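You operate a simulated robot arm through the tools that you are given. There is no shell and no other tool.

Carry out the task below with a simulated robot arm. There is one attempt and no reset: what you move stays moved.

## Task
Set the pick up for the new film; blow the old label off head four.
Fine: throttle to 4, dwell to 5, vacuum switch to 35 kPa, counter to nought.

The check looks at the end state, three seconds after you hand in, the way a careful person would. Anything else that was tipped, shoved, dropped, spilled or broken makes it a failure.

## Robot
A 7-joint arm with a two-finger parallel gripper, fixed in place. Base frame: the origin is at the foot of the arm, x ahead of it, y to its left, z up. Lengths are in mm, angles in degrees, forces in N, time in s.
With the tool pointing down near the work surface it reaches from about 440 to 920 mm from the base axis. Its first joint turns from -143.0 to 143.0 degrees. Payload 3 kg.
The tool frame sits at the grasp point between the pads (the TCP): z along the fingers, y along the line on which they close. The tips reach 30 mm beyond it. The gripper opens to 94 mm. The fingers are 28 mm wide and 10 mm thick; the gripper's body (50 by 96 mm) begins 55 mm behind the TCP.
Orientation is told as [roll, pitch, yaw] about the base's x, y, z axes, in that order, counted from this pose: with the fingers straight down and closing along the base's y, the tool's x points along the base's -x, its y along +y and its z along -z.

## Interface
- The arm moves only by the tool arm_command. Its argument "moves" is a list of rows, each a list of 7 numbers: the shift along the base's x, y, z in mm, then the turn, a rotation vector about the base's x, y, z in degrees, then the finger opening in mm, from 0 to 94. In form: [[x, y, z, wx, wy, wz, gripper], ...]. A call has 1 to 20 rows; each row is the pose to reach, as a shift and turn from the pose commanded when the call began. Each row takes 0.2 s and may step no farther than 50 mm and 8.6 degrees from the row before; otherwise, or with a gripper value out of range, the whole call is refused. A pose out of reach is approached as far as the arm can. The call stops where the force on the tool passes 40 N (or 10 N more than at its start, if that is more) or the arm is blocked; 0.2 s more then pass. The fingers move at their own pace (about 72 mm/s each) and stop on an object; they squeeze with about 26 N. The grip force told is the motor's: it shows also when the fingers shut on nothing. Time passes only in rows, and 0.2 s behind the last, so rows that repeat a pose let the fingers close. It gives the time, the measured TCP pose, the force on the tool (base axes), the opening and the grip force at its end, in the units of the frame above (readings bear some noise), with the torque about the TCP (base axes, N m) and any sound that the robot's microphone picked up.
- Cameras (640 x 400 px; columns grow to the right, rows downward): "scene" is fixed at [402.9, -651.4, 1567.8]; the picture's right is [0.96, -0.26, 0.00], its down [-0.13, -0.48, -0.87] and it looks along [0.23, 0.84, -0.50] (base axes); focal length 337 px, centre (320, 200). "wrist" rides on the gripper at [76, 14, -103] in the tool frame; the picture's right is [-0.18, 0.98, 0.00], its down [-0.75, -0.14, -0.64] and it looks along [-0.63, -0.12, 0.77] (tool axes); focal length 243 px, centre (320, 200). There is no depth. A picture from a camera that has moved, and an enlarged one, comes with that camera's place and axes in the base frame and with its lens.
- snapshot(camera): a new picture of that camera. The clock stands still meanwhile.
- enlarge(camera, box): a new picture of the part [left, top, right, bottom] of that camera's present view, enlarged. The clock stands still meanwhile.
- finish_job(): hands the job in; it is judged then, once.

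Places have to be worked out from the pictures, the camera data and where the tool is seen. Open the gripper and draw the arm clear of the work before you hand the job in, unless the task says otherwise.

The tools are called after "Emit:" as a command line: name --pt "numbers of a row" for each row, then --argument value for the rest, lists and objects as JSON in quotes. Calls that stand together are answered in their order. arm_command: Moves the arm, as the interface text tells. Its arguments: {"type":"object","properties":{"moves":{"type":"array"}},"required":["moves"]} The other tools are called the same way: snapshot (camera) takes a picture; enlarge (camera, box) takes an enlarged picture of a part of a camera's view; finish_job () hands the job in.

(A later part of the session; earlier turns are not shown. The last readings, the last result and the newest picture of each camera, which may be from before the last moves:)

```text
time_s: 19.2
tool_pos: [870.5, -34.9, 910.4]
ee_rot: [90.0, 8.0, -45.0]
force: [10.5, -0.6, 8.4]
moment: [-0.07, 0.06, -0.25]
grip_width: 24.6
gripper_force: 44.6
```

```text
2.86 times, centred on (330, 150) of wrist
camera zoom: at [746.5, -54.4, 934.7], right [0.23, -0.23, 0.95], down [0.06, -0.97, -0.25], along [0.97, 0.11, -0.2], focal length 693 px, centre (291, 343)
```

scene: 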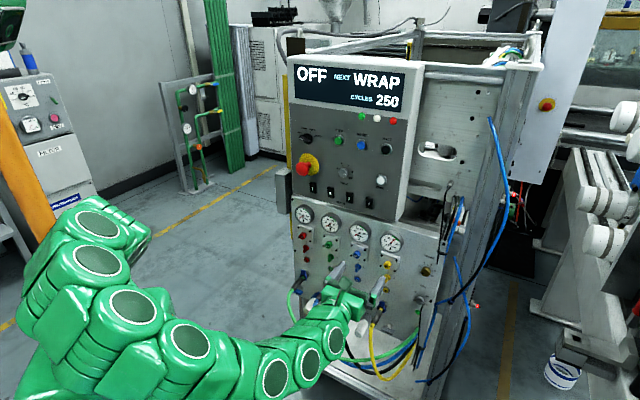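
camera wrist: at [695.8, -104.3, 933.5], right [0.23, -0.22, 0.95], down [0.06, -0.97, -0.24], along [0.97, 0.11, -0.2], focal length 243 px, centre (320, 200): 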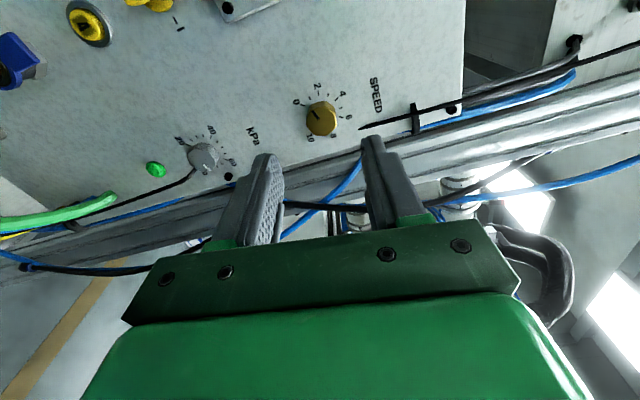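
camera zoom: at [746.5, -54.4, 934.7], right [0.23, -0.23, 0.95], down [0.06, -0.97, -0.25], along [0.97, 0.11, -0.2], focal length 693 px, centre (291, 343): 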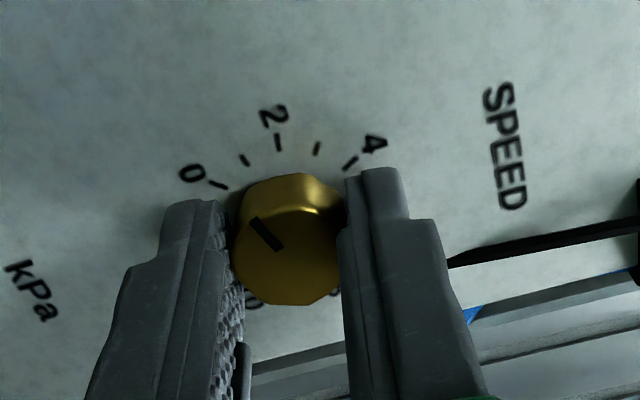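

The knob is gripped at 24.6 mm. I turn it clockwise in steps, about 80° first, then check the pointer.

Emit:
arm_command --pt "0 0 0 5.66 5.66 0 10" --pt "0 0 0 11.31 11.31 0 10" --pt "0 0 0 16.97 16.97 0 10" --pt "0 0 0 22.63 22.63 0 10" --pt "0 0 0 28.28 28.28 0 10" --pt "0 0 0 33.94 33.94 0 10" --pt "0 0 0 39.6 39.6 0 10" --pt "0 0 0 45.25 45.25 0 10" --pt "0 0 0 50.9 50.9 0 10" --pt "0 0 0 56.57 56.57 0 10"

Emit:
enlarge --camera "wrist" --box '[260, 80, 400, 220]'

Emit:
enlarge --camera "scene" --box '[395, 245, 450, 300]'

```text
time_s: 21.4
tool_pos: [871.5, -34.9, 909.6]
ee_rot: [89.6, 88.2, -45.5]
force: [24.2, -13.5, 6.7]
moment: [0.42, -0.38, -0.22]
grip_width: 24.6
gripper_force: 45.2
```

```text
2.86 times, centred on (330, 150) of wrist
camera zoom: at [806.4, -114.6, 986.4], right [0.7, -0.7, -0.15], down [-0.54, -0.37, -0.76], along [0.47, 0.61, -0.63], focal length 693 px, centre (291, 343)
```

zoom: 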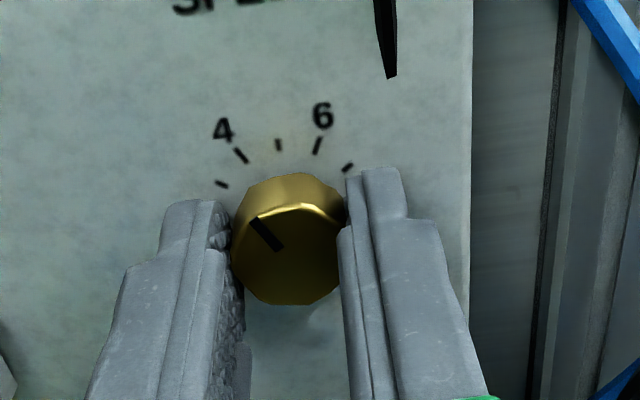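

```text
7.27 times, centred on (422, 272) of scene
camera zoom: at [402.9, -651.4, 1567.8], right [0.96, -0.26, 0.0], down [-0.13, -0.48, -0.87], along [0.23, 0.84, -0.5], focal length 2451 px, centre (-426, -327)
```

zoom: 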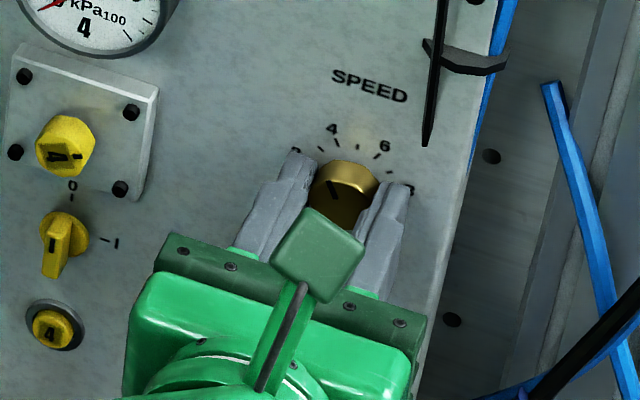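

The knob turned with the gripper without slipping. The pointer is now about 4° short of 4, so I add 4° and then open the fingers.

Emit:
arm_command --pt "0 0 0 2.83 2.83 0 10" --pt "0 0 0 2.83 2.83 0 10" --pt "0 0 0 2.83 2.83 0 30" --pt "0 0 0 2.83 2.83 0 44" --pt "-7 -7 0 2.83 2.83 0 44" --pt "-25 -25 0 2.83 2.83 0 44" --pt "-50 -50 0 2.83 2.83 0 44"

Emit:
enlarge --camera "wrist" --box '[270, 60, 370, 160]'

Emit:
enlarge --camera "scene" --box '[412, 255, 444, 285]'

```text
time_s: 23.0
tool_pos: [819.3, -85.1, 908.6]
ee_rot: [-89.8, 87.9, 135.2]
force: [0.1, 0.1, -0.7]
moment: [0.01, 0.02, 0.01]
grip_width: 43.9
gripper_force: 0.1
```

```text
4.00 times, centred on (320, 110) of wrist
camera zoom: at [759.0, -168.4, 984.7], right [0.69, -0.69, -0.22], down [-0.57, -0.34, -0.75], along [0.44, 0.64, -0.63], focal length 970 px, centre (320, 560)
```

zoom: 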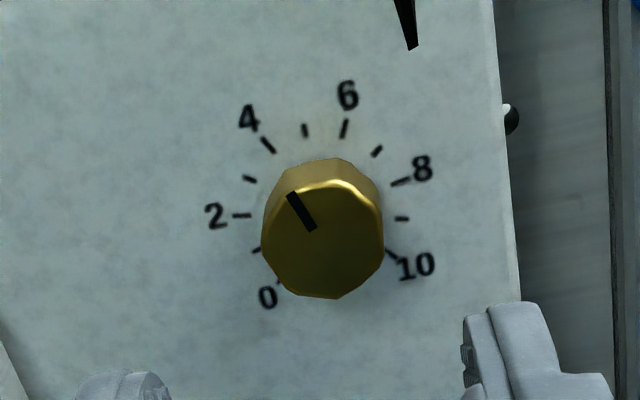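

```text
13.33 times, centred on (428, 270) of scene
camera zoom: at [402.9, -651.4, 1567.8], right [0.96, -0.26, 0.0], down [-0.13, -0.48, -0.87], along [0.23, 0.84, -0.5], focal length 4494 px, centre (-1120, -733)
```

zoom: 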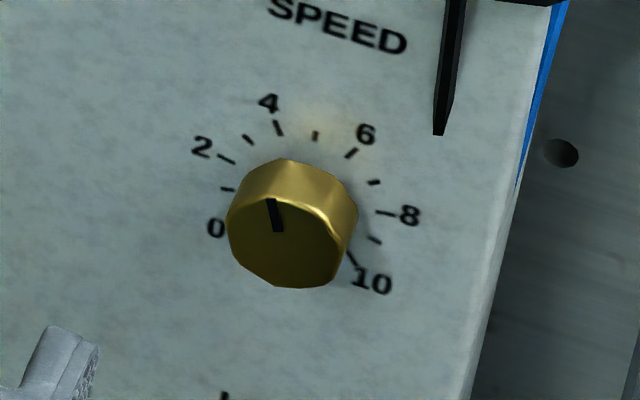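

Released. The pointer now looks slightly past 4, at about 4.2–4.3. I zoom in further to measure it accurately.

Emit:
enlarge --camera "wrist" --box '[295, 75, 345, 125]'

Emit:
enlarge --camera "scene" --box '[416, 260, 434, 278]'

```text
8.00 times, centred on (320, 100) of wrist
camera zoom: at [759.0, -168.4, 984.7], right [0.69, -0.69, -0.22], down [-0.57, -0.34, -0.75], along [0.44, 0.64, -0.63], focal length 1941 px, centre (320, 1000)
```

zoom: 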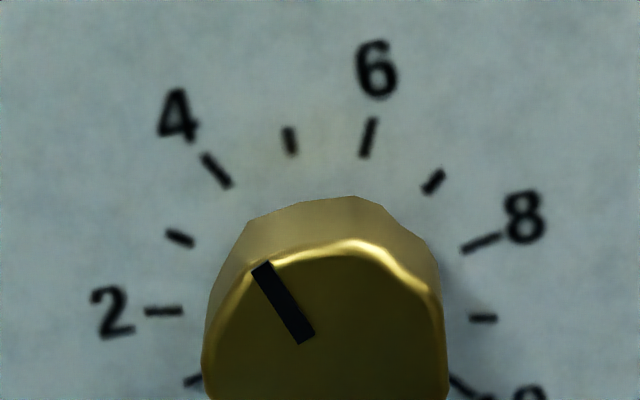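

```text
16.00 times, centred on (425, 269) of scene
camera zoom: at [402.9, -651.4, 1567.8], right [0.96, -0.26, 0.0], down [-0.13, -0.48, -0.87], along [0.23, 0.84, -0.5], focal length 5392 px, centre (-1360, -904)
```

zoom: 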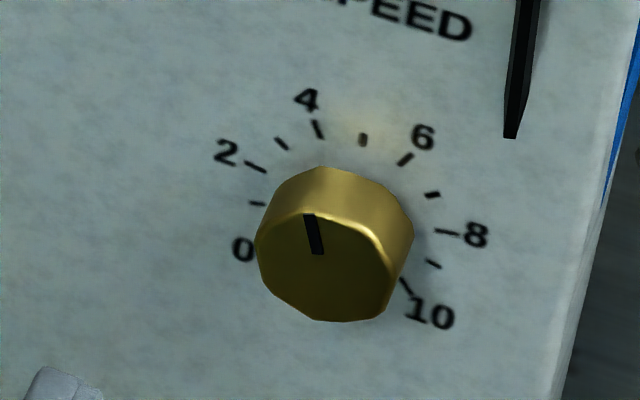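

Both views agree the pointer is at about 4.3, so about 7.5° too far. I go back in at the same orientation, re-grip, and turn 7.5° anticlockwise.

Emit:
arm_command --pt "20 20 0 0 0 0 44" --pt "40 40 0 0 0 0 44" --pt "50 50 0 0 0 0 44" --pt "50 50 0 0 0 0 30" --pt "50 50 0 0 0 0 20" --pt "50 50 0 0 0 0 10" --pt "50 50 0 0 0 0 10"

Emit:
enlarge --camera "wrist" --box '[285, 100, 355, 170]'

```text
time_s: 24.6
tool_pos: [870.7, -35.0, 907.7]
ee_rot: [-89.3, 87.9, 135.5]
force: [17.9, -1.8, -3.1]
moment: [0.09, -0.08, -0.05]
grip_width: 24.4
gripper_force: 44.9
```

```text
5.71 times, centred on (320, 135) of wrist
camera zoom: at [810.5, -118.0, 984.1], right [0.69, -0.69, -0.22], down [-0.57, -0.33, -0.75], along [0.44, 0.64, -0.63], focal length 1386 px, centre (320, 571)
```

zoom: 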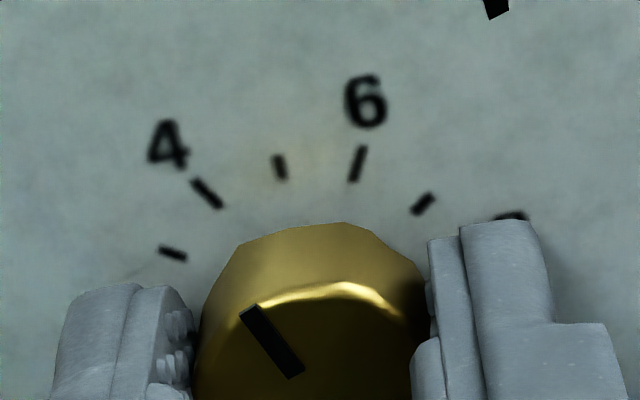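

Re-gripped without disturbing the pointer, which is still about 8° past 4. I turn 8° anticlockwise and check while still gripped.

Emit:
arm_command --pt "0 0 0 -2.83 -2.83 0 10" --pt "0 0 0 -5.66 -5.66 0 10" --pt "0 0 0 -5.66 -5.66 0 10"

Emit:
enlarge --camera "wrist" --box '[285, 100, 355, 170]'

```text
time_s: 25.4
tool_pos: [871.1, -34.3, 909.0]
ee_rot: [89.7, 84.0, -45.3]
force: [29.8, -7.8, -1.4]
moment: [-0.87, 0.94, -0.39]
grip_width: 24.4
gripper_force: 45.0
```

```text
5.71 times, centred on (320, 135) of wrist
camera zoom: at [802.9, -110.5, 985.8], right [0.7, -0.71, -0.08], down [-0.5, -0.41, -0.76], along [0.51, 0.58, -0.64], focal length 1386 px, centre (320, 571)
```

zoom: 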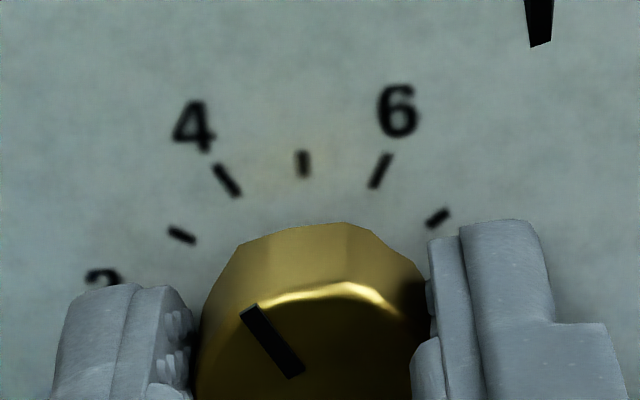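

The pointer now appears aligned with 4. I open, back off 70 mm, and verify.

Emit:
arm_command --pt "0 0 0 0 0 0 30" --pt "0 0 0 0 0 0 44" --pt "-7 -7 0 0 0 0 44" --pt "-25 -25 0 0 0 0 44" --pt "-50 -50 0 0 0 0 44"

Emit:
enlarge --camera "wrist" --box '[290, 70, 350, 130]'

Emit:
enlarge --camera "scene" --box '[416, 260, 434, 278]'

```text
time_s: 26.6
tool_pos: [819.6, -84.6, 909.7]
ee_rot: [90.0, 83.9, -45.0]
force: [0.2, 0.5, -0.2]
moment: [0.0, 0.0, 0.03]
grip_width: 44.0
gripper_force: 0.1
```

```text
6.67 times, centred on (320, 100) of wrist
camera zoom: at [751.9, -159.5, 986.8], right [0.7, -0.7, -0.08], down [-0.5, -0.41, -0.76], along [0.51, 0.58, -0.64], focal length 1618 px, centre (320, 867)
```

zoom: 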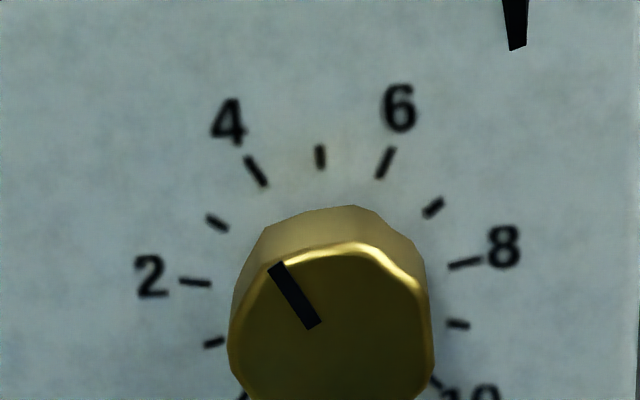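

```text
16.00 times, centred on (425, 269) of scene
camera zoom: at [402.9, -651.4, 1567.8], right [0.96, -0.26, 0.0], down [-0.13, -0.48, -0.87], along [0.23, 0.84, -0.5], focal length 5392 px, centre (-1360, -904)
```

zoom: 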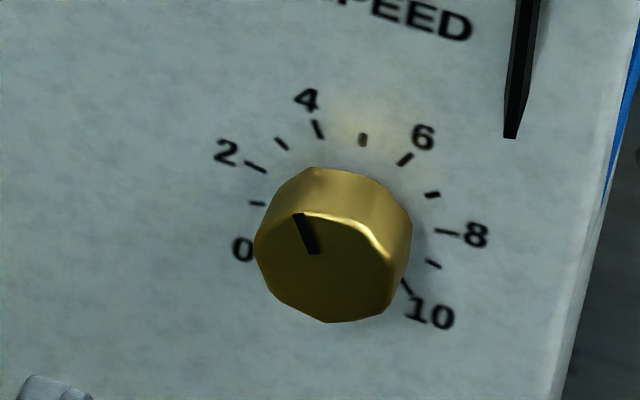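

The pointer is on 4 (4.06 by both views), so the throttle is set. Next is the vacuum switch. I move down in front of the kPa knob, at about u=640.5, z=793.5, rolled to +14° so the fingers will stay clear of the wire during the turn.

Emit:
arm_command --pt "0.1 -0.1 -38.5 4.71 4.71 0 44" --pt "0.2 -0.2 -77 9.43 9.43 0 44" --pt "0.35 -0.35 -115.5 14.14 14.14 0 44"

Emit:
snapshot --camera "wrist"

Emit:
enlarge --camera "wrist" --box '[270, 60, 370, 160]'

Emit:
enlarge --camera "scene" --box '[380, 260, 460, 340]'

```text
time_s: 27.4
tool_pos: [821.9, -84.3, 793.9]
ee_rot: [-90.2, 75.9, 134.6]
force: [-0.1, 0.5, -0.4]
moment: [0.01, 0.0, -0.03]
grip_width: 43.8
gripper_force: 0.1
```

```text
taken
camera wrist: at [771.1, -179.8, 864.6], right [0.64, -0.64, -0.42], down [-0.68, -0.23, -0.7], along [0.35, 0.73, -0.58], focal length 243 px, centre (320, 200)
```

wrist: 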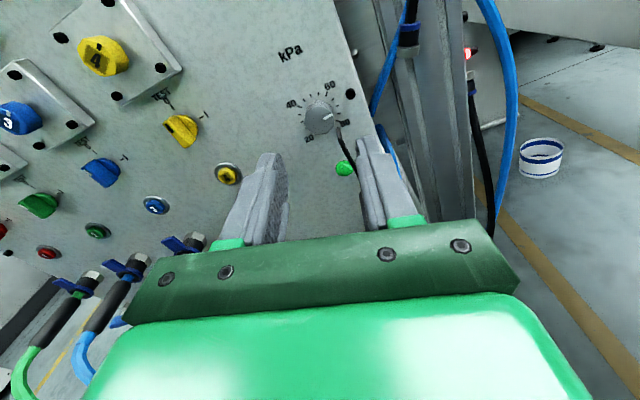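

```text
4.00 times, centred on (320, 110) of wrist
camera zoom: at [771.1, -179.8, 864.6], right [0.64, -0.64, -0.42], down [-0.68, -0.23, -0.7], along [0.35, 0.73, -0.58], focal length 970 px, centre (320, 560)
```

zoom: 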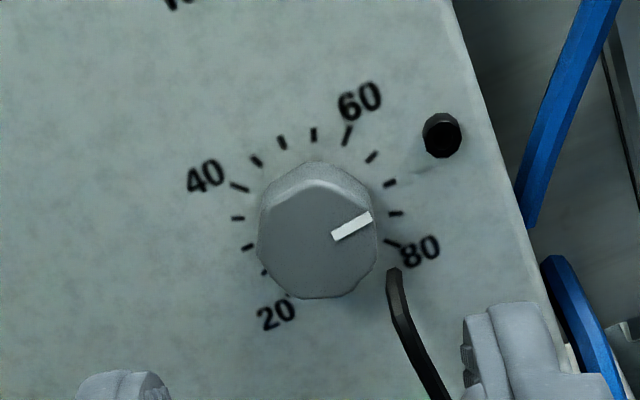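

```text
5.00 times, centred on (420, 300) of scene
camera zoom: at [402.9, -651.4, 1567.8], right [0.96, -0.26, 0.0], down [-0.13, -0.48, -0.87], along [0.23, 0.84, -0.5], focal length 1685 px, centre (-180, -300)
```

zoom: 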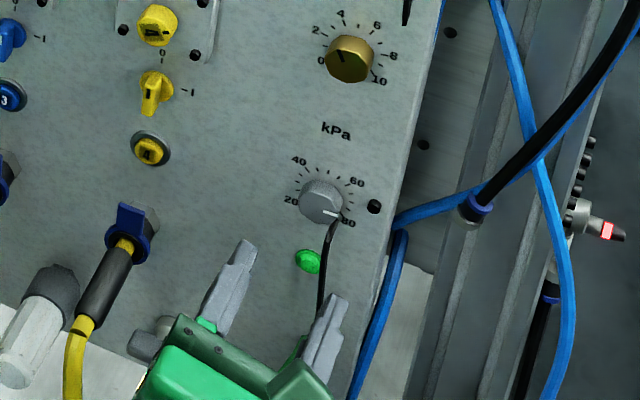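

The dial centre sits about 1 mm left of and 1.5 mm above the tool axis. The wire leaves the panel about 20 mm from the knob centre at the 5 o'clock position. I'll use three strokes of about 50° that keep the fingers away from it, starting with a finger roll of -7° and a narrow opening to avoid the nearby screw.

Emit:
arm_command --pt "-0.64 0.64 1.5 -4.95 -4.95 0 40" --pt "-0.64 0.64 1.5 -9.9 -9.9 0 34" --pt "-0.64 0.64 1.5 -14.85 -14.85 0 31" --pt "14 15.3 1.5 -14.85 -14.85 0 31" --pt "27.6 28.9 1.5 -14.85 -14.85 0 31"

Emit:
enlarge --camera "wrist" --box '[260, 70, 380, 190]'

Emit:
enlarge --camera "scene" --box '[395, 280, 445, 330]'

```text
time_s: 28.6
tool_pos: [848.5, -55.1, 797.5]
ee_rot: [89.9, 83.0, -45.1]
force: [0.3, 0.6, 0.2]
moment: [-0.03, -0.02, -0.03]
grip_width: 30.9
gripper_force: 0.0
```

```text
3.33 times, centred on (320, 130) of wrist
camera zoom: at [779.9, -129.6, 873.9], right [0.71, -0.71, -0.06], down [-0.49, -0.42, -0.77], along [0.51, 0.57, -0.64], focal length 809 px, centre (320, 433)
```

zoom: 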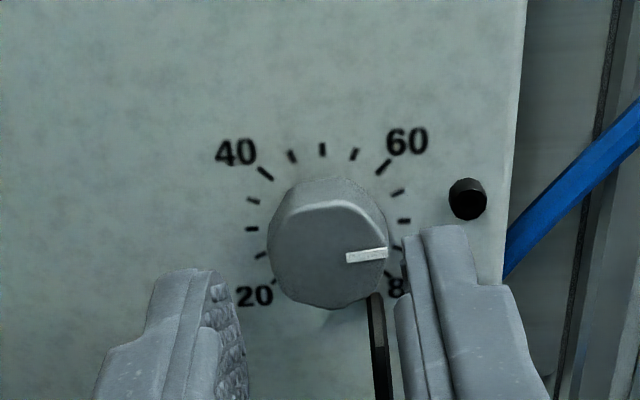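

```text
8.00 times, centred on (420, 305) of scene
camera zoom: at [402.9, -651.4, 1567.8], right [0.96, -0.26, 0.0], down [-0.13, -0.48, -0.87], along [0.23, 0.84, -0.5], focal length 2696 px, centre (-480, -640)
```

zoom: 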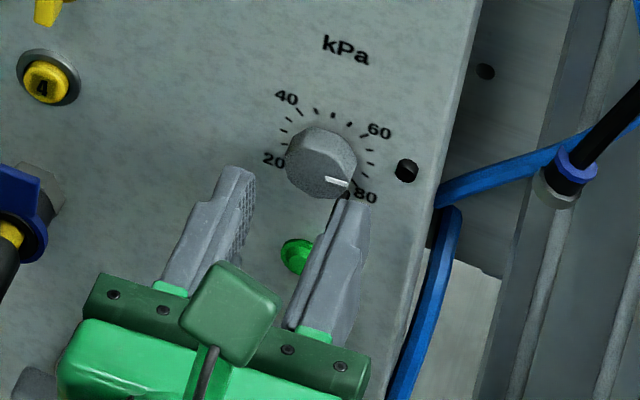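

The knob is now about 1 mm to the right of and 1.5 mm below the axis, so I correct for that. I then advance in steps so the tips overlap the knob by roughly 8 mm, without closing yet.

Emit:
arm_command --pt "0.57 -0.57 -1.4 0 0 0 31" --pt "7.6 6.4 -1.4 0 0 0 31" --pt "14.1 12.9 -1.4 0 0 0 31" --pt "20.2 19.1 -1.4 0 0 0 31"

Emit:
enlarge --camera "wrist" --box '[270, 80, 370, 180]'

Emit:
enlarge --camera "scene" --box '[400, 285, 440, 320]'

```text
time_s: 29.6
tool_pos: [867.4, -35.3, 793.6]
ee_rot: [89.6, 82.9, -45.3]
force: [1.2, 0.1, 0.2]
moment: [0.0, -0.01, 0.0]
grip_width: 31.0
gripper_force: 0.1
```

```text
4.00 times, centred on (320, 130) of wrist
camera zoom: at [799.4, -111.7, 871.5], right [0.71, -0.71, -0.06], down [-0.49, -0.42, -0.76], along [0.51, 0.57, -0.64], focal length 970 px, centre (320, 480)
```

zoom: 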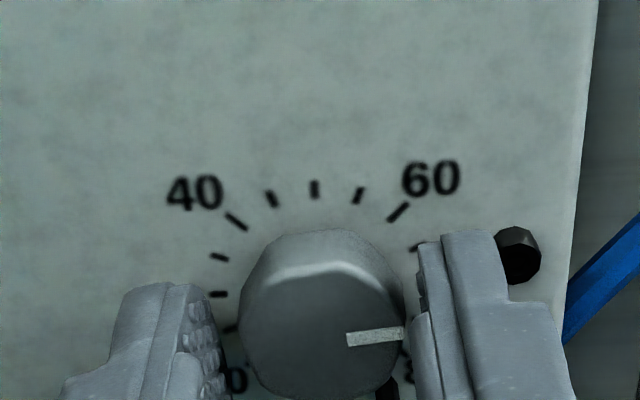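

```text
11.43 times, centred on (420, 302) of scene
camera zoom: at [402.9, -651.4, 1567.8], right [0.96, -0.26, 0.0], down [-0.13, -0.48, -0.87], along [0.23, 0.84, -0.5], focal length 3852 px, centre (-823, -971)
```

zoom: 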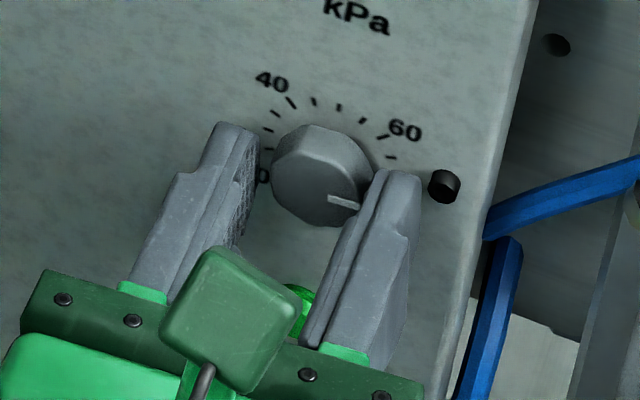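

The fingers straddle the knob evenly and clear the screw and the wire. I close on it and turn 50° anticlockwise.

Emit:
arm_command --pt "0 0 0 0 0 0 22" --pt "0 0 0 0 0 0 10" --pt "0 0 0 0 0 0 10" --pt "0 0 0 -5.05 -5.05 0 10" --pt "0 0 0 -10.1 -10.1 0 10" --pt "0 0 0 -15.15 -15.15 0 10" --pt "0 0 0 -20.2 -20.2 0 10" --pt "0 0 0 -25.25 -25.25 0 10" --pt "0 0 0 -30.3 -30.3 0 10" --pt "0 0 0 -35.35 -35.35 0 10" --pt "0 0 0 -35.35 -35.35 0 10"

Emit:
enlarge --camera "wrist" --box '[270, 80, 370, 180]'

Emit:
enlarge --camera "scene" --box '[400, 285, 440, 320]'

```text
time_s: 32.0
tool_pos: [869.0, -37.5, 794.0]
ee_rot: [90.0, 32.8, -45.1]
force: [16.8, -17.4, 7.2]
moment: [-0.34, 0.36, -1.22]
grip_width: 24.6
gripper_force: 44.6
```

```text
4.00 times, centred on (320, 130) of wrist
camera zoom: at [756.5, -69.0, 848.0], right [0.49, -0.49, 0.72], down [-0.06, -0.85, -0.53], along [0.87, 0.21, -0.44], focal length 970 px, centre (320, 480)
```

zoom: 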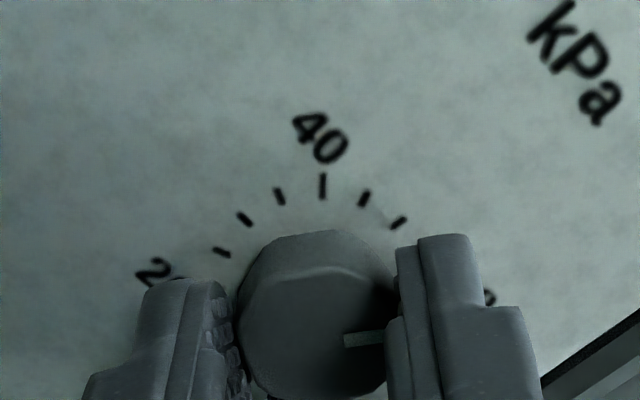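

```text
11.43 times, centred on (420, 302) of scene
camera zoom: at [402.9, -651.4, 1567.8], right [0.96, -0.26, 0.0], down [-0.13, -0.48, -0.87], along [0.23, 0.84, -0.5], focal length 3852 px, centre (-823, -971)
```

zoom: 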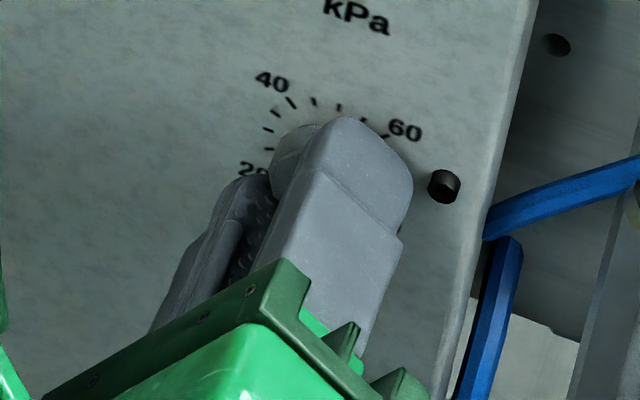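

The knob followed. I open, back off 18 mm, roll back 50°, and re-approach for the second stroke.

Emit:
arm_command --pt "0 0 0 0 0 0 31" --pt "0 0 0 0 0 0 31" --pt "-12.7 -12.7 0 0 0 0 31" --pt "-12.4 -13 0 5.05 5.05 0 31" --pt "-12.4 -13 0 10.1 10.1 0 31" --pt "-12.4 -13 0 15.15 15.15 0 31" --pt "-12.4 -13 0 20.2 20.2 0 31" --pt "-12.4 -13 0 25.25 25.25 0 31" --pt "-12.4 -13 0 30.3 30.3 0 31" --pt "-12.4 -13 0 35.35 35.35 0 31"

Emit:
enlarge --camera "wrist" --box '[260, 70, 380, 190]'

```text
time_s: 34.2
tool_pos: [855.7, -50.1, 793.3]
ee_rot: [90.1, 83.2, -45.2]
force: [-0.2, -0.3, 0.7]
moment: [0.02, -0.03, -0.03]
grip_width: 30.9
gripper_force: 0.0
```

```text
3.33 times, centred on (320, 130) of wrist
camera zoom: at [786.8, -124.9, 871.3], right [0.7, -0.71, -0.07], down [-0.49, -0.42, -0.77], along [0.51, 0.57, -0.64], focal length 809 px, centre (320, 433)
```

zoom: 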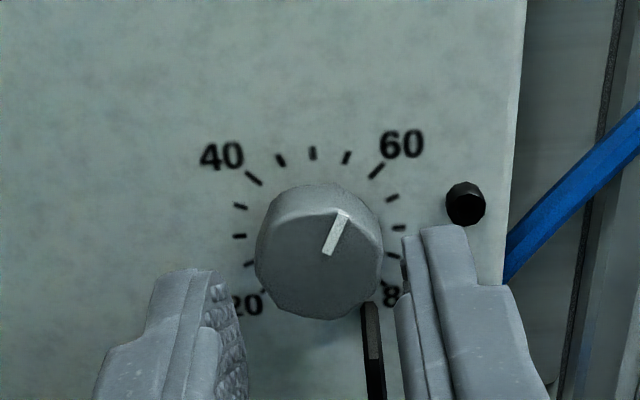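

The pointer is now near 56 kPa, so 95° remains. I re-approach and close, then turn 48° anticlockwise.

Emit:
arm_command --pt "6 6.5 0.4 0 0 0 31" --pt "12.45 13 0.4 0 0 0 31" --pt "12.45 13 0.4 0 0 0 22" --pt "12.45 13 0.4 0 0 0 10" --pt "12.45 13 0.4 0 0 0 10" --pt "12.45 13 0.4 -4.85 -4.85 0 10" --pt "12.45 13 0.4 -9.7 -9.7 0 10" --pt "12.45 13 0.4 -14.55 -14.55 0 10" --pt "12.45 13 0.4 -19.4 -19.4 0 10" --pt "12.45 13 0.4 -24.25 -24.25 0 10" --pt "12.45 13 0.4 -29.1 -29.1 0 10" --pt "12.45 13 0.4 -33.94 -33.94 0 10" --pt "12.45 13 0.4 -33.94 -33.94 0 10"

Emit:
enlarge --camera "wrist" --box '[270, 80, 370, 180]'

```text
time_s: 36.1
tool_pos: [868.3, -38.5, 795.0]
ee_rot: [89.8, 61.1, -45.3]
force: [22.2, 2.1, -5.2]
moment: [-0.01, -0.01, -0.52]
grip_width: 24.2
gripper_force: 45.3
stopped in row 9: the force on the tool passed its limit at 42 N (the readings are from after the stop); the commanded pose is now the measured one
```

```text
4.00 times, centred on (320, 130) of wrist
camera zoom: at [779.0, -91.5, 867.5], right [0.67, -0.67, 0.31], down [-0.29, -0.62, -0.73], along [0.69, 0.4, -0.61], focal length 970 px, centre (320, 480)
```

zoom: 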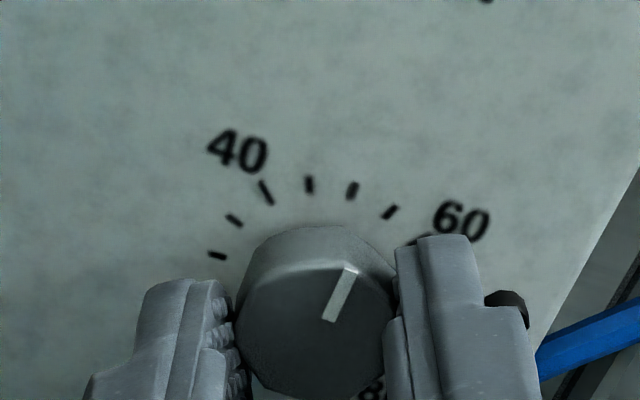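

The turn stopped partway when side force passed 42 N from slight off-centring, and the grip is still sound. I nudge the tool about 1 mm toward the direction it's being pulled, then check that the force drops.

Emit:
arm_command --pt "0.5 0.2 0 0 0 0 10" --pt "1.06 0.36 0 0 0 0 10" --pt "1.06 0.36 0 0 0 0 10"

```text
time_s: 36.9
tool_pos: [868.7, -38.1, 794.4]
ee_rot: [89.9, 61.1, -45.2]
force: [-7.3, -9.1, -0.9]
moment: [-0.07, 0.04, 0.13]
grip_width: 24.4
gripper_force: 45.3
```

The force is now small. I ease off 0.4 mm and continue the stroke by another 27°.

Emit:
arm_command --pt "-0.28 -0.28 0 -4.8 -4.8 0 10" --pt "-0.28 -0.28 0 -9.6 -9.6 0 10" --pt "-0.28 -0.28 0 -14.4 -14.4 0 10" --pt "-0.28 -0.28 0 -19.1 -19.1 0 10" --pt "-0.28 -0.28 0 -19.1 -19.1 0 10"

Emit:
enlarge --camera "wrist" --box '[270, 80, 370, 180]'

```text
time_s: 38.1
tool_pos: [869.8, -38.3, 794.3]
ee_rot: [90.0, 33.9, -45.1]
force: [-9.4, -0.9, 0.5]
moment: [-0.18, 0.15, 0.27]
grip_width: 24.7
gripper_force: 45.4
stopped in row 5: the force on the tool passed its limit at 41 N (the readings are from after the stop); the commanded pose is now the measured one
```

```text
4.00 times, centred on (320, 130) of wrist
camera zoom: at [757.6, -70.1, 848.6], right [0.49, -0.5, 0.71], down [-0.07, -0.84, -0.54], along [0.87, 0.22, -0.45], focal length 970 px, centre (320, 480)
```

zoom: 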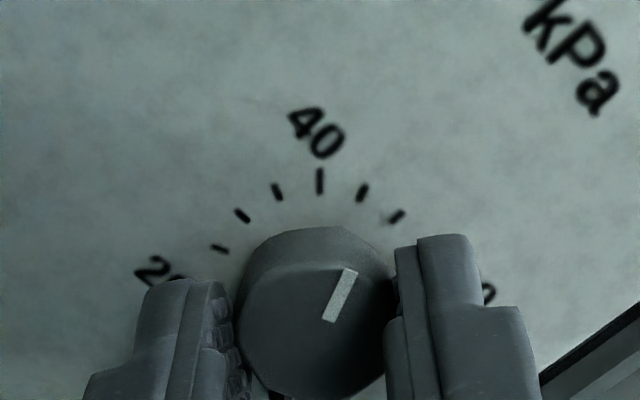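

The stroke completed and the pointer is near 44 kPa. I open, back off, roll back 48°, and look at the pointer and centring for the third stroke.

Emit:
arm_command --pt "0 0 0 0 0 0 31" --pt "0 0 0 0 0 0 31" --pt "-12.7 -12.7 0 0 0 0 31" --pt "-13.3 -12.1 0 4.85 4.85 0 31" --pt "-13.3 -12.1 0 9.7 9.7 0 31" --pt "-13.3 -12.1 0 14.55 14.55 0 31" --pt "-13.3 -12.1 0 19.4 19.4 0 31" --pt "-13.3 -12.1 0 24.25 24.25 0 31" --pt "-13.3 -12.1 0 29.1 29.1 0 31" --pt "-13.3 -12.1 0 33.94 33.94 0 31"

Emit:
enlarge --camera "wrist" --box '[270, 80, 370, 180]'

Emit:
enlarge --camera "scene" --box '[406, 290, 430, 314]'

```text
time_s: 40.3
tool_pos: [856.4, -49.8, 792.7]
ee_rot: [89.2, 82.1, -45.9]
force: [0.8, 0.0, -0.1]
moment: [0.02, 0.0, -0.01]
grip_width: 31.0
gripper_force: 0.1
```

```text
4.00 times, centred on (320, 130) of wrist
camera zoom: at [786.0, -124.2, 870.8], right [0.7, -0.71, -0.05], down [-0.48, -0.43, -0.76], along [0.52, 0.56, -0.64], focal length 970 px, centre (320, 480)
```

zoom: 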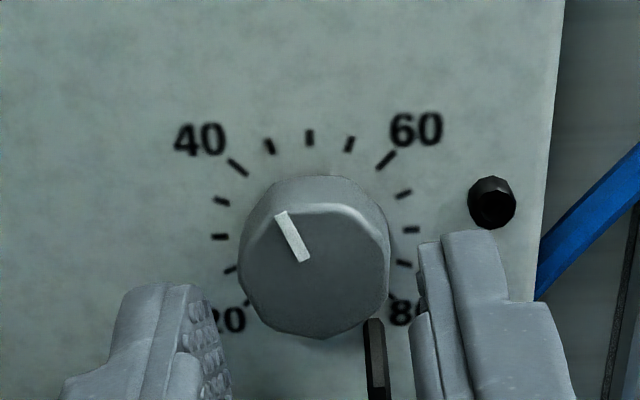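

```text
16.00 times, centred on (418, 302) of scene
camera zoom: at [402.9, -651.4, 1567.8], right [0.96, -0.26, 0.0], down [-0.13, -0.48, -0.87], along [0.23, 0.84, -0.5], focal length 5392 px, centre (-1248, -1432)
```

zoom: 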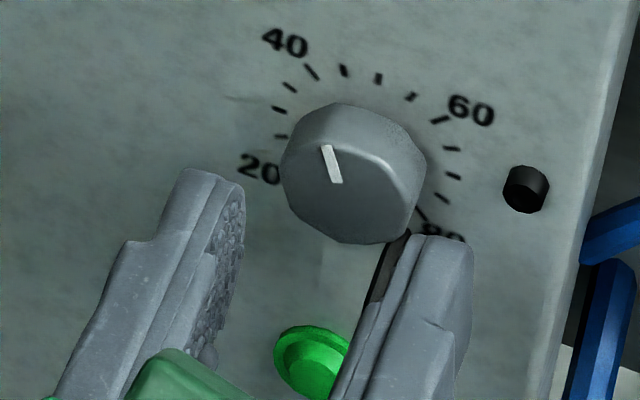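

The pointer reads about 45 kPa, so 44.5° remains. The knob is about 1.3 mm left of and 1.7 mm above the axis. I correct that, advance and grip, and read the force before turning.

Emit:
arm_command --pt "-0.85 0.85 1.6 0 0 0 31" --pt "5.5 7.2 1.6 0 0 0 31" --pt "11.9 13.6 1.6 0 0 0 31" --pt "11.9 13.6 1.6 0 0 0 22" --pt "11.9 13.6 1.6 0 0 0 10" --pt "11.9 13.6 1.6 0 0 0 10"

Emit:
enlarge --camera "wrist" --box '[270, 80, 370, 180]'

```text
time_s: 41.7
tool_pos: [866.8, -36.4, 795.4]
ee_rot: [89.0, 81.9, -46.1]
force: [0.1, -9.6, -2.1]
moment: [-0.28, 0.3, -0.25]
grip_width: 24.6
gripper_force: 44.5
```

```text
4.00 times, centred on (320, 130) of wrist
camera zoom: at [797.7, -111.1, 873.2], right [0.7, -0.71, -0.04], down [-0.48, -0.43, -0.76], along [0.52, 0.56, -0.64], focal length 970 px, centre (320, 480)
```

zoom: 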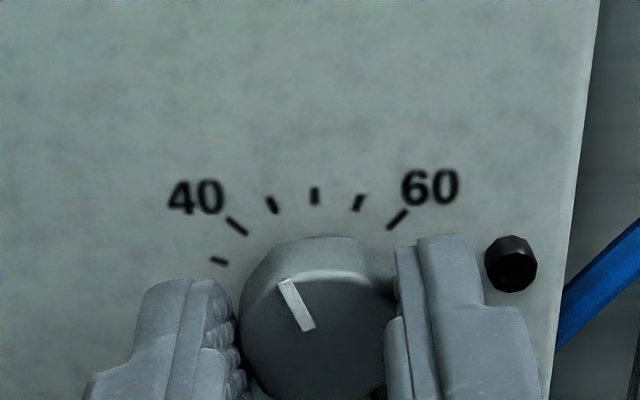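

The grip force is nicely balanced. I turn 22° anticlockwise and check the force.

Emit:
arm_command --pt "0 0 0 -3.9 -3.9 0 10" --pt "0 0 0 -7.8 -7.8 0 10" --pt "0 0 0 -11.7 -11.7 0 10" --pt "0 0 0 -15.56 -15.56 0 10"

```text
time_s: 42.7
tool_pos: [867.9, -38.0, 795.7]
ee_rot: [89.9, 59.9, -45.3]
force: [-22.2, -27.5, -1.3]
moment: [-0.01, 0.03, -0.07]
grip_width: 24.4
gripper_force: 45.1
```

The force is 35 N straight out of the panel, an axial tracking error against the gripped knob. I ease back 1 mm and continue turning by 22.5°.

Emit:
arm_command --pt "-0.7 -0.7 0 0 0 0 10" --pt "-0.7 -0.7 0 -4 -4 0 10" --pt "-0.7 -0.7 0 -8 -8 0 10"

```text
time_s: 43.5
tool_pos: [866.8, -38.2, 796.4]
ee_rot: [89.8, 48.6, -45.4]
force: [36.5, -11.4, -16.6]
moment: [-0.43, 0.35, -0.89]
grip_width: 24.5
gripper_force: 44.8
```

Now there is side load to the right and downward. I nudge 0.8 mm that way and turn a further 5°.

Emit:
arm_command --pt "0.85 -0.29 -0.4 0 0 0 10" --pt "0.85 -0.29 -0.4 -3.5 -3.5 0 10"

Emit:
enlarge --camera "wrist" --box '[270, 80, 370, 180]'

```text
time_s: 44.1
tool_pos: [867.5, -36.9, 794.9]
ee_rot: [90.0, 43.8, -45.1]
force: [-15.9, -13.8, -2.4]
moment: [-0.1, 0.11, 0.32]
grip_width: 24.6
gripper_force: 44.9
```

```text
4.00 times, centred on (320, 130) of wrist
camera zoom: at [763.3, -76.3, 858.7], right [0.57, -0.57, 0.58], down [-0.14, -0.77, -0.62], along [0.81, 0.28, -0.52], focal length 970 px, centre (320, 480)
```

zoom: 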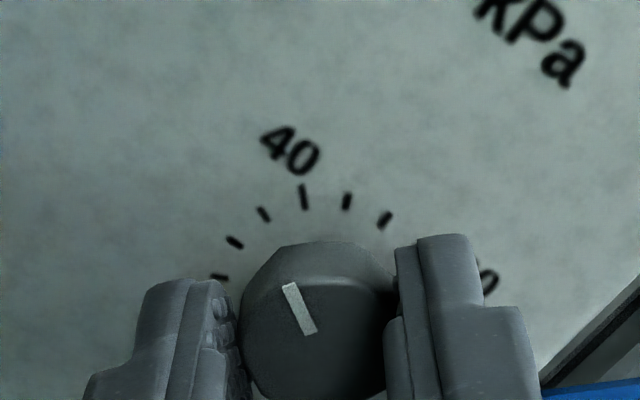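

About 8° remains to reach 35. I ease back 0.4 mm, turn 8°, and release.

Emit:
arm_command --pt "-0.28 -0.28 0 -2.83 -2.83 0 10" --pt "-0.28 -0.28 0 -5.66 -5.66 0 10" --pt "-0.28 -0.28 0 -5.66 -5.66 0 10"

Emit:
enlarge --camera "wrist" --box '[280, 90, 350, 160]'

```text
time_s: 44.9
tool_pos: [867.9, -36.6, 795.5]
ee_rot: [90.1, 35.6, -45.1]
force: [-35.8, -0.6, 2.5]
moment: [0.16, -0.15, 1.04]
grip_width: 24.3
gripper_force: 45.5
```

```text
5.71 times, centred on (315, 125) of wrist
camera zoom: at [757.3, -70.4, 851.6], right [0.51, -0.51, 0.69], down [-0.08, -0.83, -0.55], along [0.86, 0.23, -0.46], focal length 1386 px, centre (349, 629)
```

zoom: 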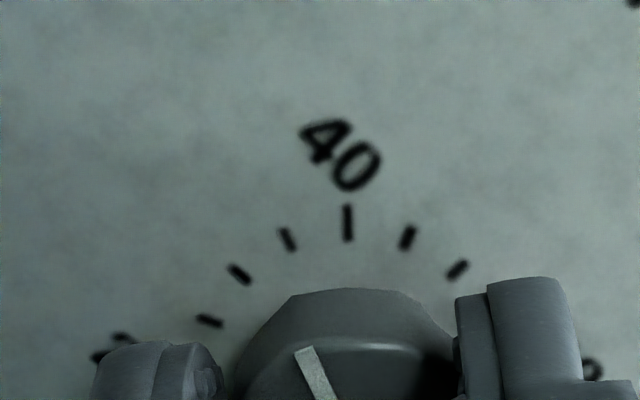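

The pointer is close to the 35 tick. I release, back off along the axis and check from both cameras.

Emit:
arm_command --pt "0 0 0 0 0 0 31" --pt "0 0 0 0 0 0 31" --pt "-7 -7 0 0 0 0 31" --pt "-25 -25 0 0 0 0 31" --pt "-50 -50 0 0 0 0 31"

Emit:
enlarge --camera "wrist" --box '[290, 70, 350, 130]'

Emit:
enlarge --camera "scene" --box '[406, 290, 430, 314]'

```text
time_s: 46.1
tool_pos: [818.8, -88.1, 796.1]
ee_rot: [90.1, 35.7, -45.2]
force: [0.1, 0.1, -0.4]
moment: [-0.05, 0.01, 0.05]
grip_width: 31.2
gripper_force: 0.1
```

```text
6.67 times, centred on (320, 100) of wrist
camera zoom: at [708.1, -120.9, 851.2], right [0.51, -0.51, 0.69], down [-0.08, -0.83, -0.55], along [0.86, 0.23, -0.46], focal length 1618 px, centre (320, 867)
```

zoom: 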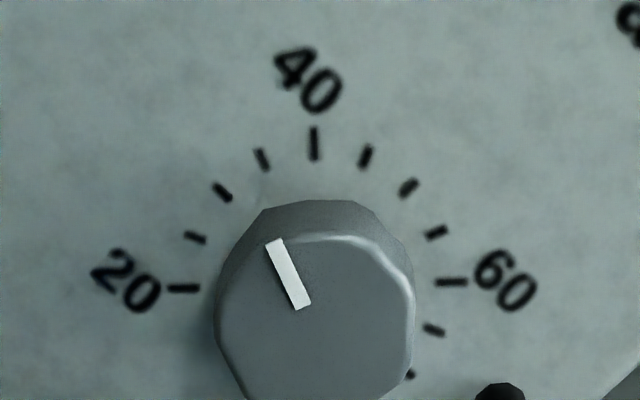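

```text
16.00 times, centred on (418, 302) of scene
camera zoom: at [402.9, -651.4, 1567.8], right [0.96, -0.26, 0.0], down [-0.13, -0.48, -0.87], along [0.23, 0.84, -0.5], focal length 5392 px, centre (-1248, -1432)
```

zoom: 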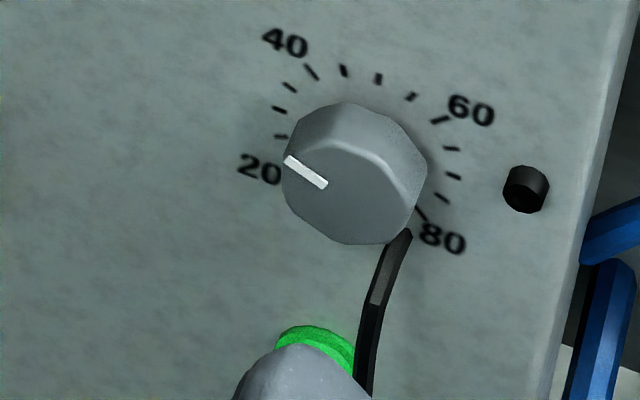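

The vacuum switch reads 35 kPa in both views. I now back away and move up in front of the console, rolling upright, to look at the DWELL knob and ZERO button.

Emit:
arm_command --pt "-35 -35 0 0 0 0 50" --pt "-70 -70 0 0 0 0 60" --pt "-84.5 -57.4 41.4 3.49 3.49 0 60" --pt "-99 -44.9 82.7 6.98 6.98 0 60" --pt "-113.6 -32.4 124 10.47 10.47 0 60" --pt "-128.2 -19.8 165.4 13.96 13.96 0 60" --pt "-142.7 -7.3 206.8 17.45 17.45 0 60" --pt "-157.3 5.3 248.2 20.94 20.94 0 60" --pt "-171.8 17.8 289.5 24.43 24.43 0 60" --pt "-186.4 30.4 330.9 27.92 27.92 0 60" --pt "-200.9 42.9 372.3 31.41 31.41 0 60" --pt "-215.5 55.5 413.6 34.9 34.9 0 60" --pt "-231 67 455 38.4 38.4 0 60"

Emit:
snapshot --camera "wrist"

Emit:
snapshot --camera "scene"

```text
time_s: 48.9
tool_pos: [586.0, -22.7, 1250.1]
ee_rot: [-42.7, 89.8, -177.8]
force: [-0.5, 0.1, -0.5]
moment: [0.01, 0.0, 0.01]
grip_width: 60.0
gripper_force: 0.0
```

```text
taken
camera wrist: at [522.4, -103.7, 1327.0], right [0.69, -0.7, -0.19], down [-0.56, -0.35, -0.75], along [0.46, 0.62, -0.63], focal length 243 px, centre (320, 200)
```

wrist: 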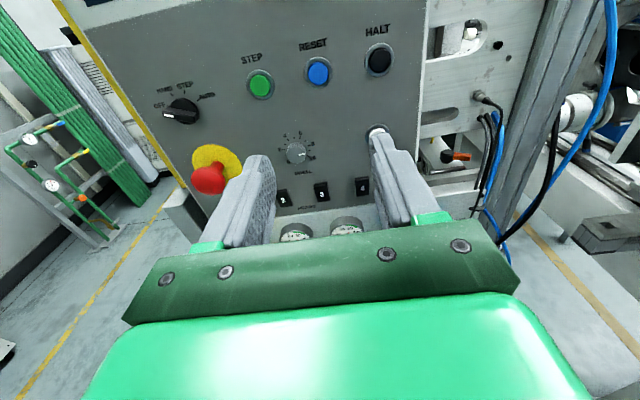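

```text
taken
```

scene: 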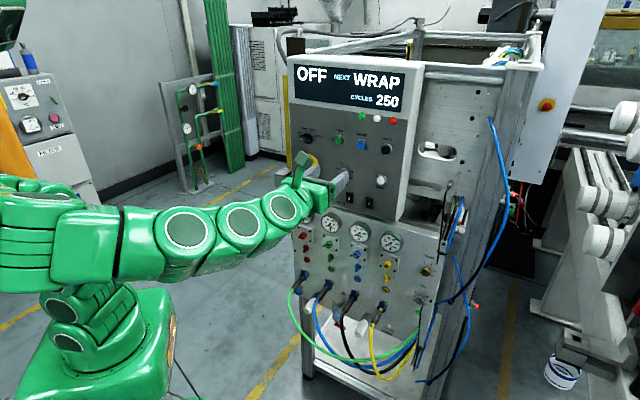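

I enlarge the DWELL dial and the ZERO button from this viewpoint to locate them.

Emit:
enlarge --camera "wrist" --box '[270, 120, 330, 180]'

Emit:
enlarge --camera "wrist" --box '[345, 90, 405, 150]'

Emit:
enlarge --camera "wrist" --box '[180, 120, 290, 220]'

```text
6.67 times, centred on (300, 150) of wrist
camera zoom: at [522.4, -103.7, 1327.0], right [0.69, -0.7, -0.19], down [-0.56, -0.35, -0.75], along [0.46, 0.62, -0.63], focal length 1618 px, centre (453, 533)
```

zoom: 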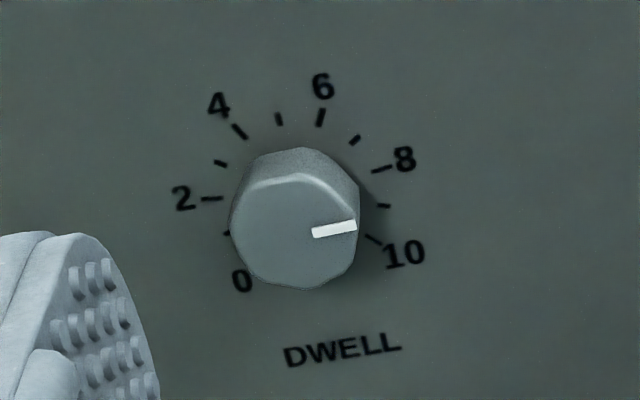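

```text
6.67 times, centred on (375, 120) of wrist
camera zoom: at [522.4, -103.7, 1327.0], right [0.69, -0.7, -0.19], down [-0.56, -0.35, -0.75], along [0.46, 0.62, -0.63], focal length 1618 px, centre (-47, 733)
```

zoom: 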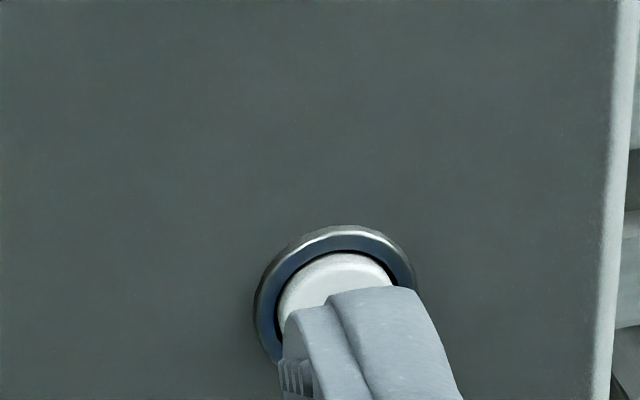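

```text
4.00 times, centred on (235, 170) of wrist
camera zoom: at [522.4, -103.7, 1327.0], right [0.69, -0.7, -0.19], down [-0.56, -0.35, -0.75], along [0.46, 0.62, -0.63], focal length 970 px, centre (660, 320)
```

zoom: 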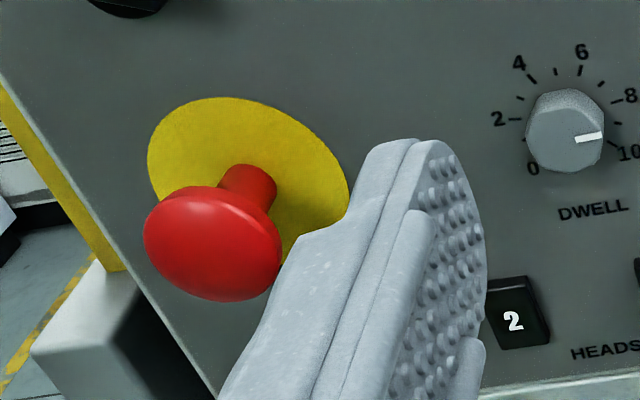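

The console face is at about f=600, with DWELL at about u=380, z=1170 and its pointer near 8.3. It needs about 89° anticlockwise to reach 5. I move to a standoff in front of it, rolled +44°, clear of the E-stop.

Emit:
arm_command --pt "5.8 17.7 -13.4 5.18 5.18 0 50" --pt "11.5 35.4 -26.8 10.37 10.37 0 44" --pt "17.3 53.2 -40.3 15.55 15.55 0 44" --pt "23.1 70.9 -53.7 20.74 20.74 0 44" --pt "28.8 88.6 -67.1 25.92 25.92 0 44" --pt "34.6 106.3 -80.5 31.11 31.11 0 44"

Emit:
snapshot --camera "wrist"

Emit:
enlarge --camera "wrist" --box '[270, 60, 370, 160]'

Emit:
enlarge --camera "scene" --box '[290, 140, 400, 220]'

```text
time_s: 50.3
tool_pos: [619.8, 84.8, 1169.9]
ee_rot: [-90.0, 46.0, 135.1]
force: [-1.4, -0.1, -0.5]
moment: [-0.03, -0.01, 0.03]
grip_width: 44.0
gripper_force: 0.1
```

```text
taken
camera wrist: at [592.6, -31.2, 1215.9], right [0.41, -0.41, -0.82], down [-0.9, -0.01, -0.44], along [0.17, 0.91, -0.37], focal length 243 px, centre (320, 200)
```

wrist: 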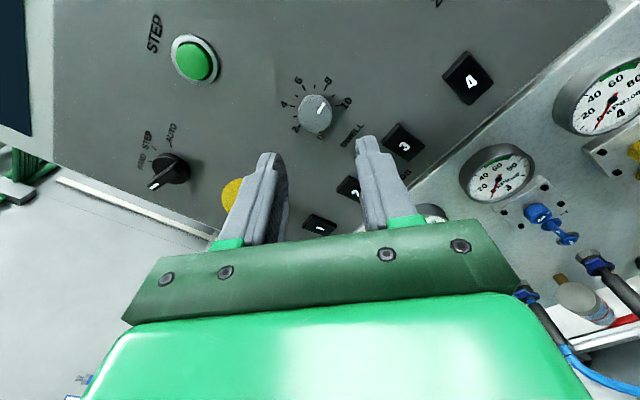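

```text
4.00 times, centred on (320, 110) of wrist
camera zoom: at [592.6, -31.2, 1215.9], right [0.41, -0.41, -0.82], down [-0.9, -0.01, -0.44], along [0.17, 0.91, -0.37], focal length 970 px, centre (320, 560)
```

zoom: 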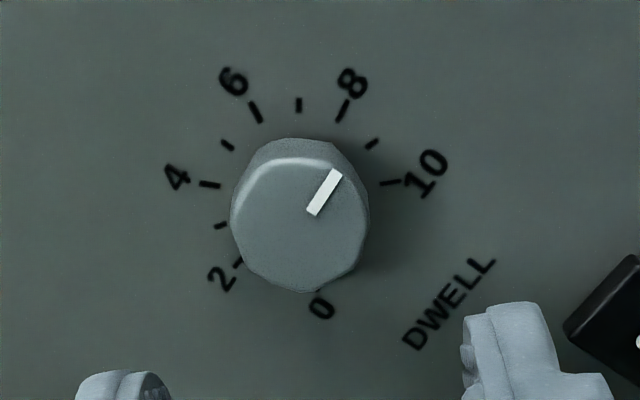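

```text
5.00 times, centred on (345, 180) of scene
camera zoom: at [402.9, -651.4, 1567.8], right [0.96, -0.26, 0.0], down [-0.13, -0.48, -0.87], along [0.23, 0.84, -0.5], focal length 1685 px, centre (195, 300)
```

zoom: 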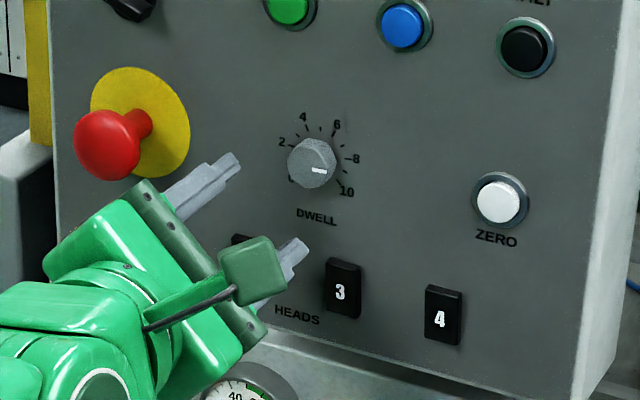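

The offsets suggest the knob is a few mm higher and to the right of my estimate, and the depth is uncertain. I correct by 3 mm right and 5 mm up, move 25 mm closer, and re-measure.

Emit:
arm_command --pt "10.8 6.9 5 0 0 0 44" --pt "19.7 15.7 5 0 0 0 44"

Emit:
enlarge --camera "wrist" --box '[260, 60, 380, 180]'

Emit:
enlarge --camera "scene" --box '[310, 150, 370, 210]'

```text
time_s: 50.9
tool_pos: [639.3, 99.7, 1176.1]
ee_rot: [-89.8, 46.1, 135.1]
force: [0.3, 1.4, 0.1]
moment: [0.02, -0.02, 0.01]
grip_width: 44.1
gripper_force: 0.1
```

```text
3.33 times, centred on (320, 120) of wrist
camera zoom: at [612.6, -15.9, 1221.6], right [0.41, -0.41, -0.81], down [-0.9, -0.01, -0.44], along [0.17, 0.91, -0.37], focal length 809 px, centre (320, 467)
```

zoom: 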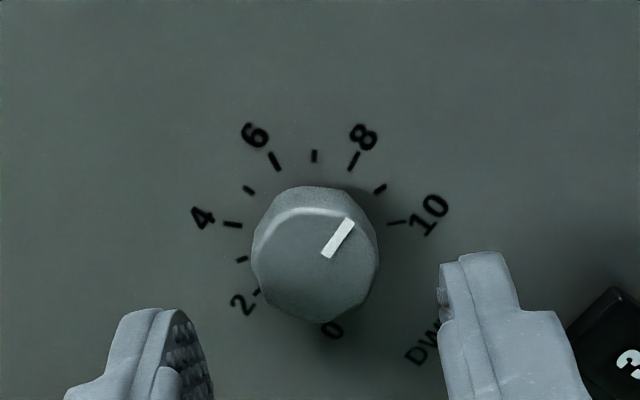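

```text
6.67 times, centred on (340, 180) of scene
camera zoom: at [402.9, -651.4, 1567.8], right [0.96, -0.26, 0.0], down [-0.13, -0.48, -0.87], along [0.23, 0.84, -0.5], focal length 2247 px, centre (187, 333)
```

zoom: 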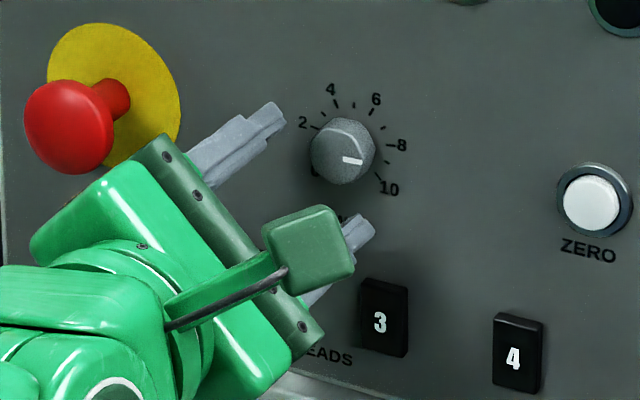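

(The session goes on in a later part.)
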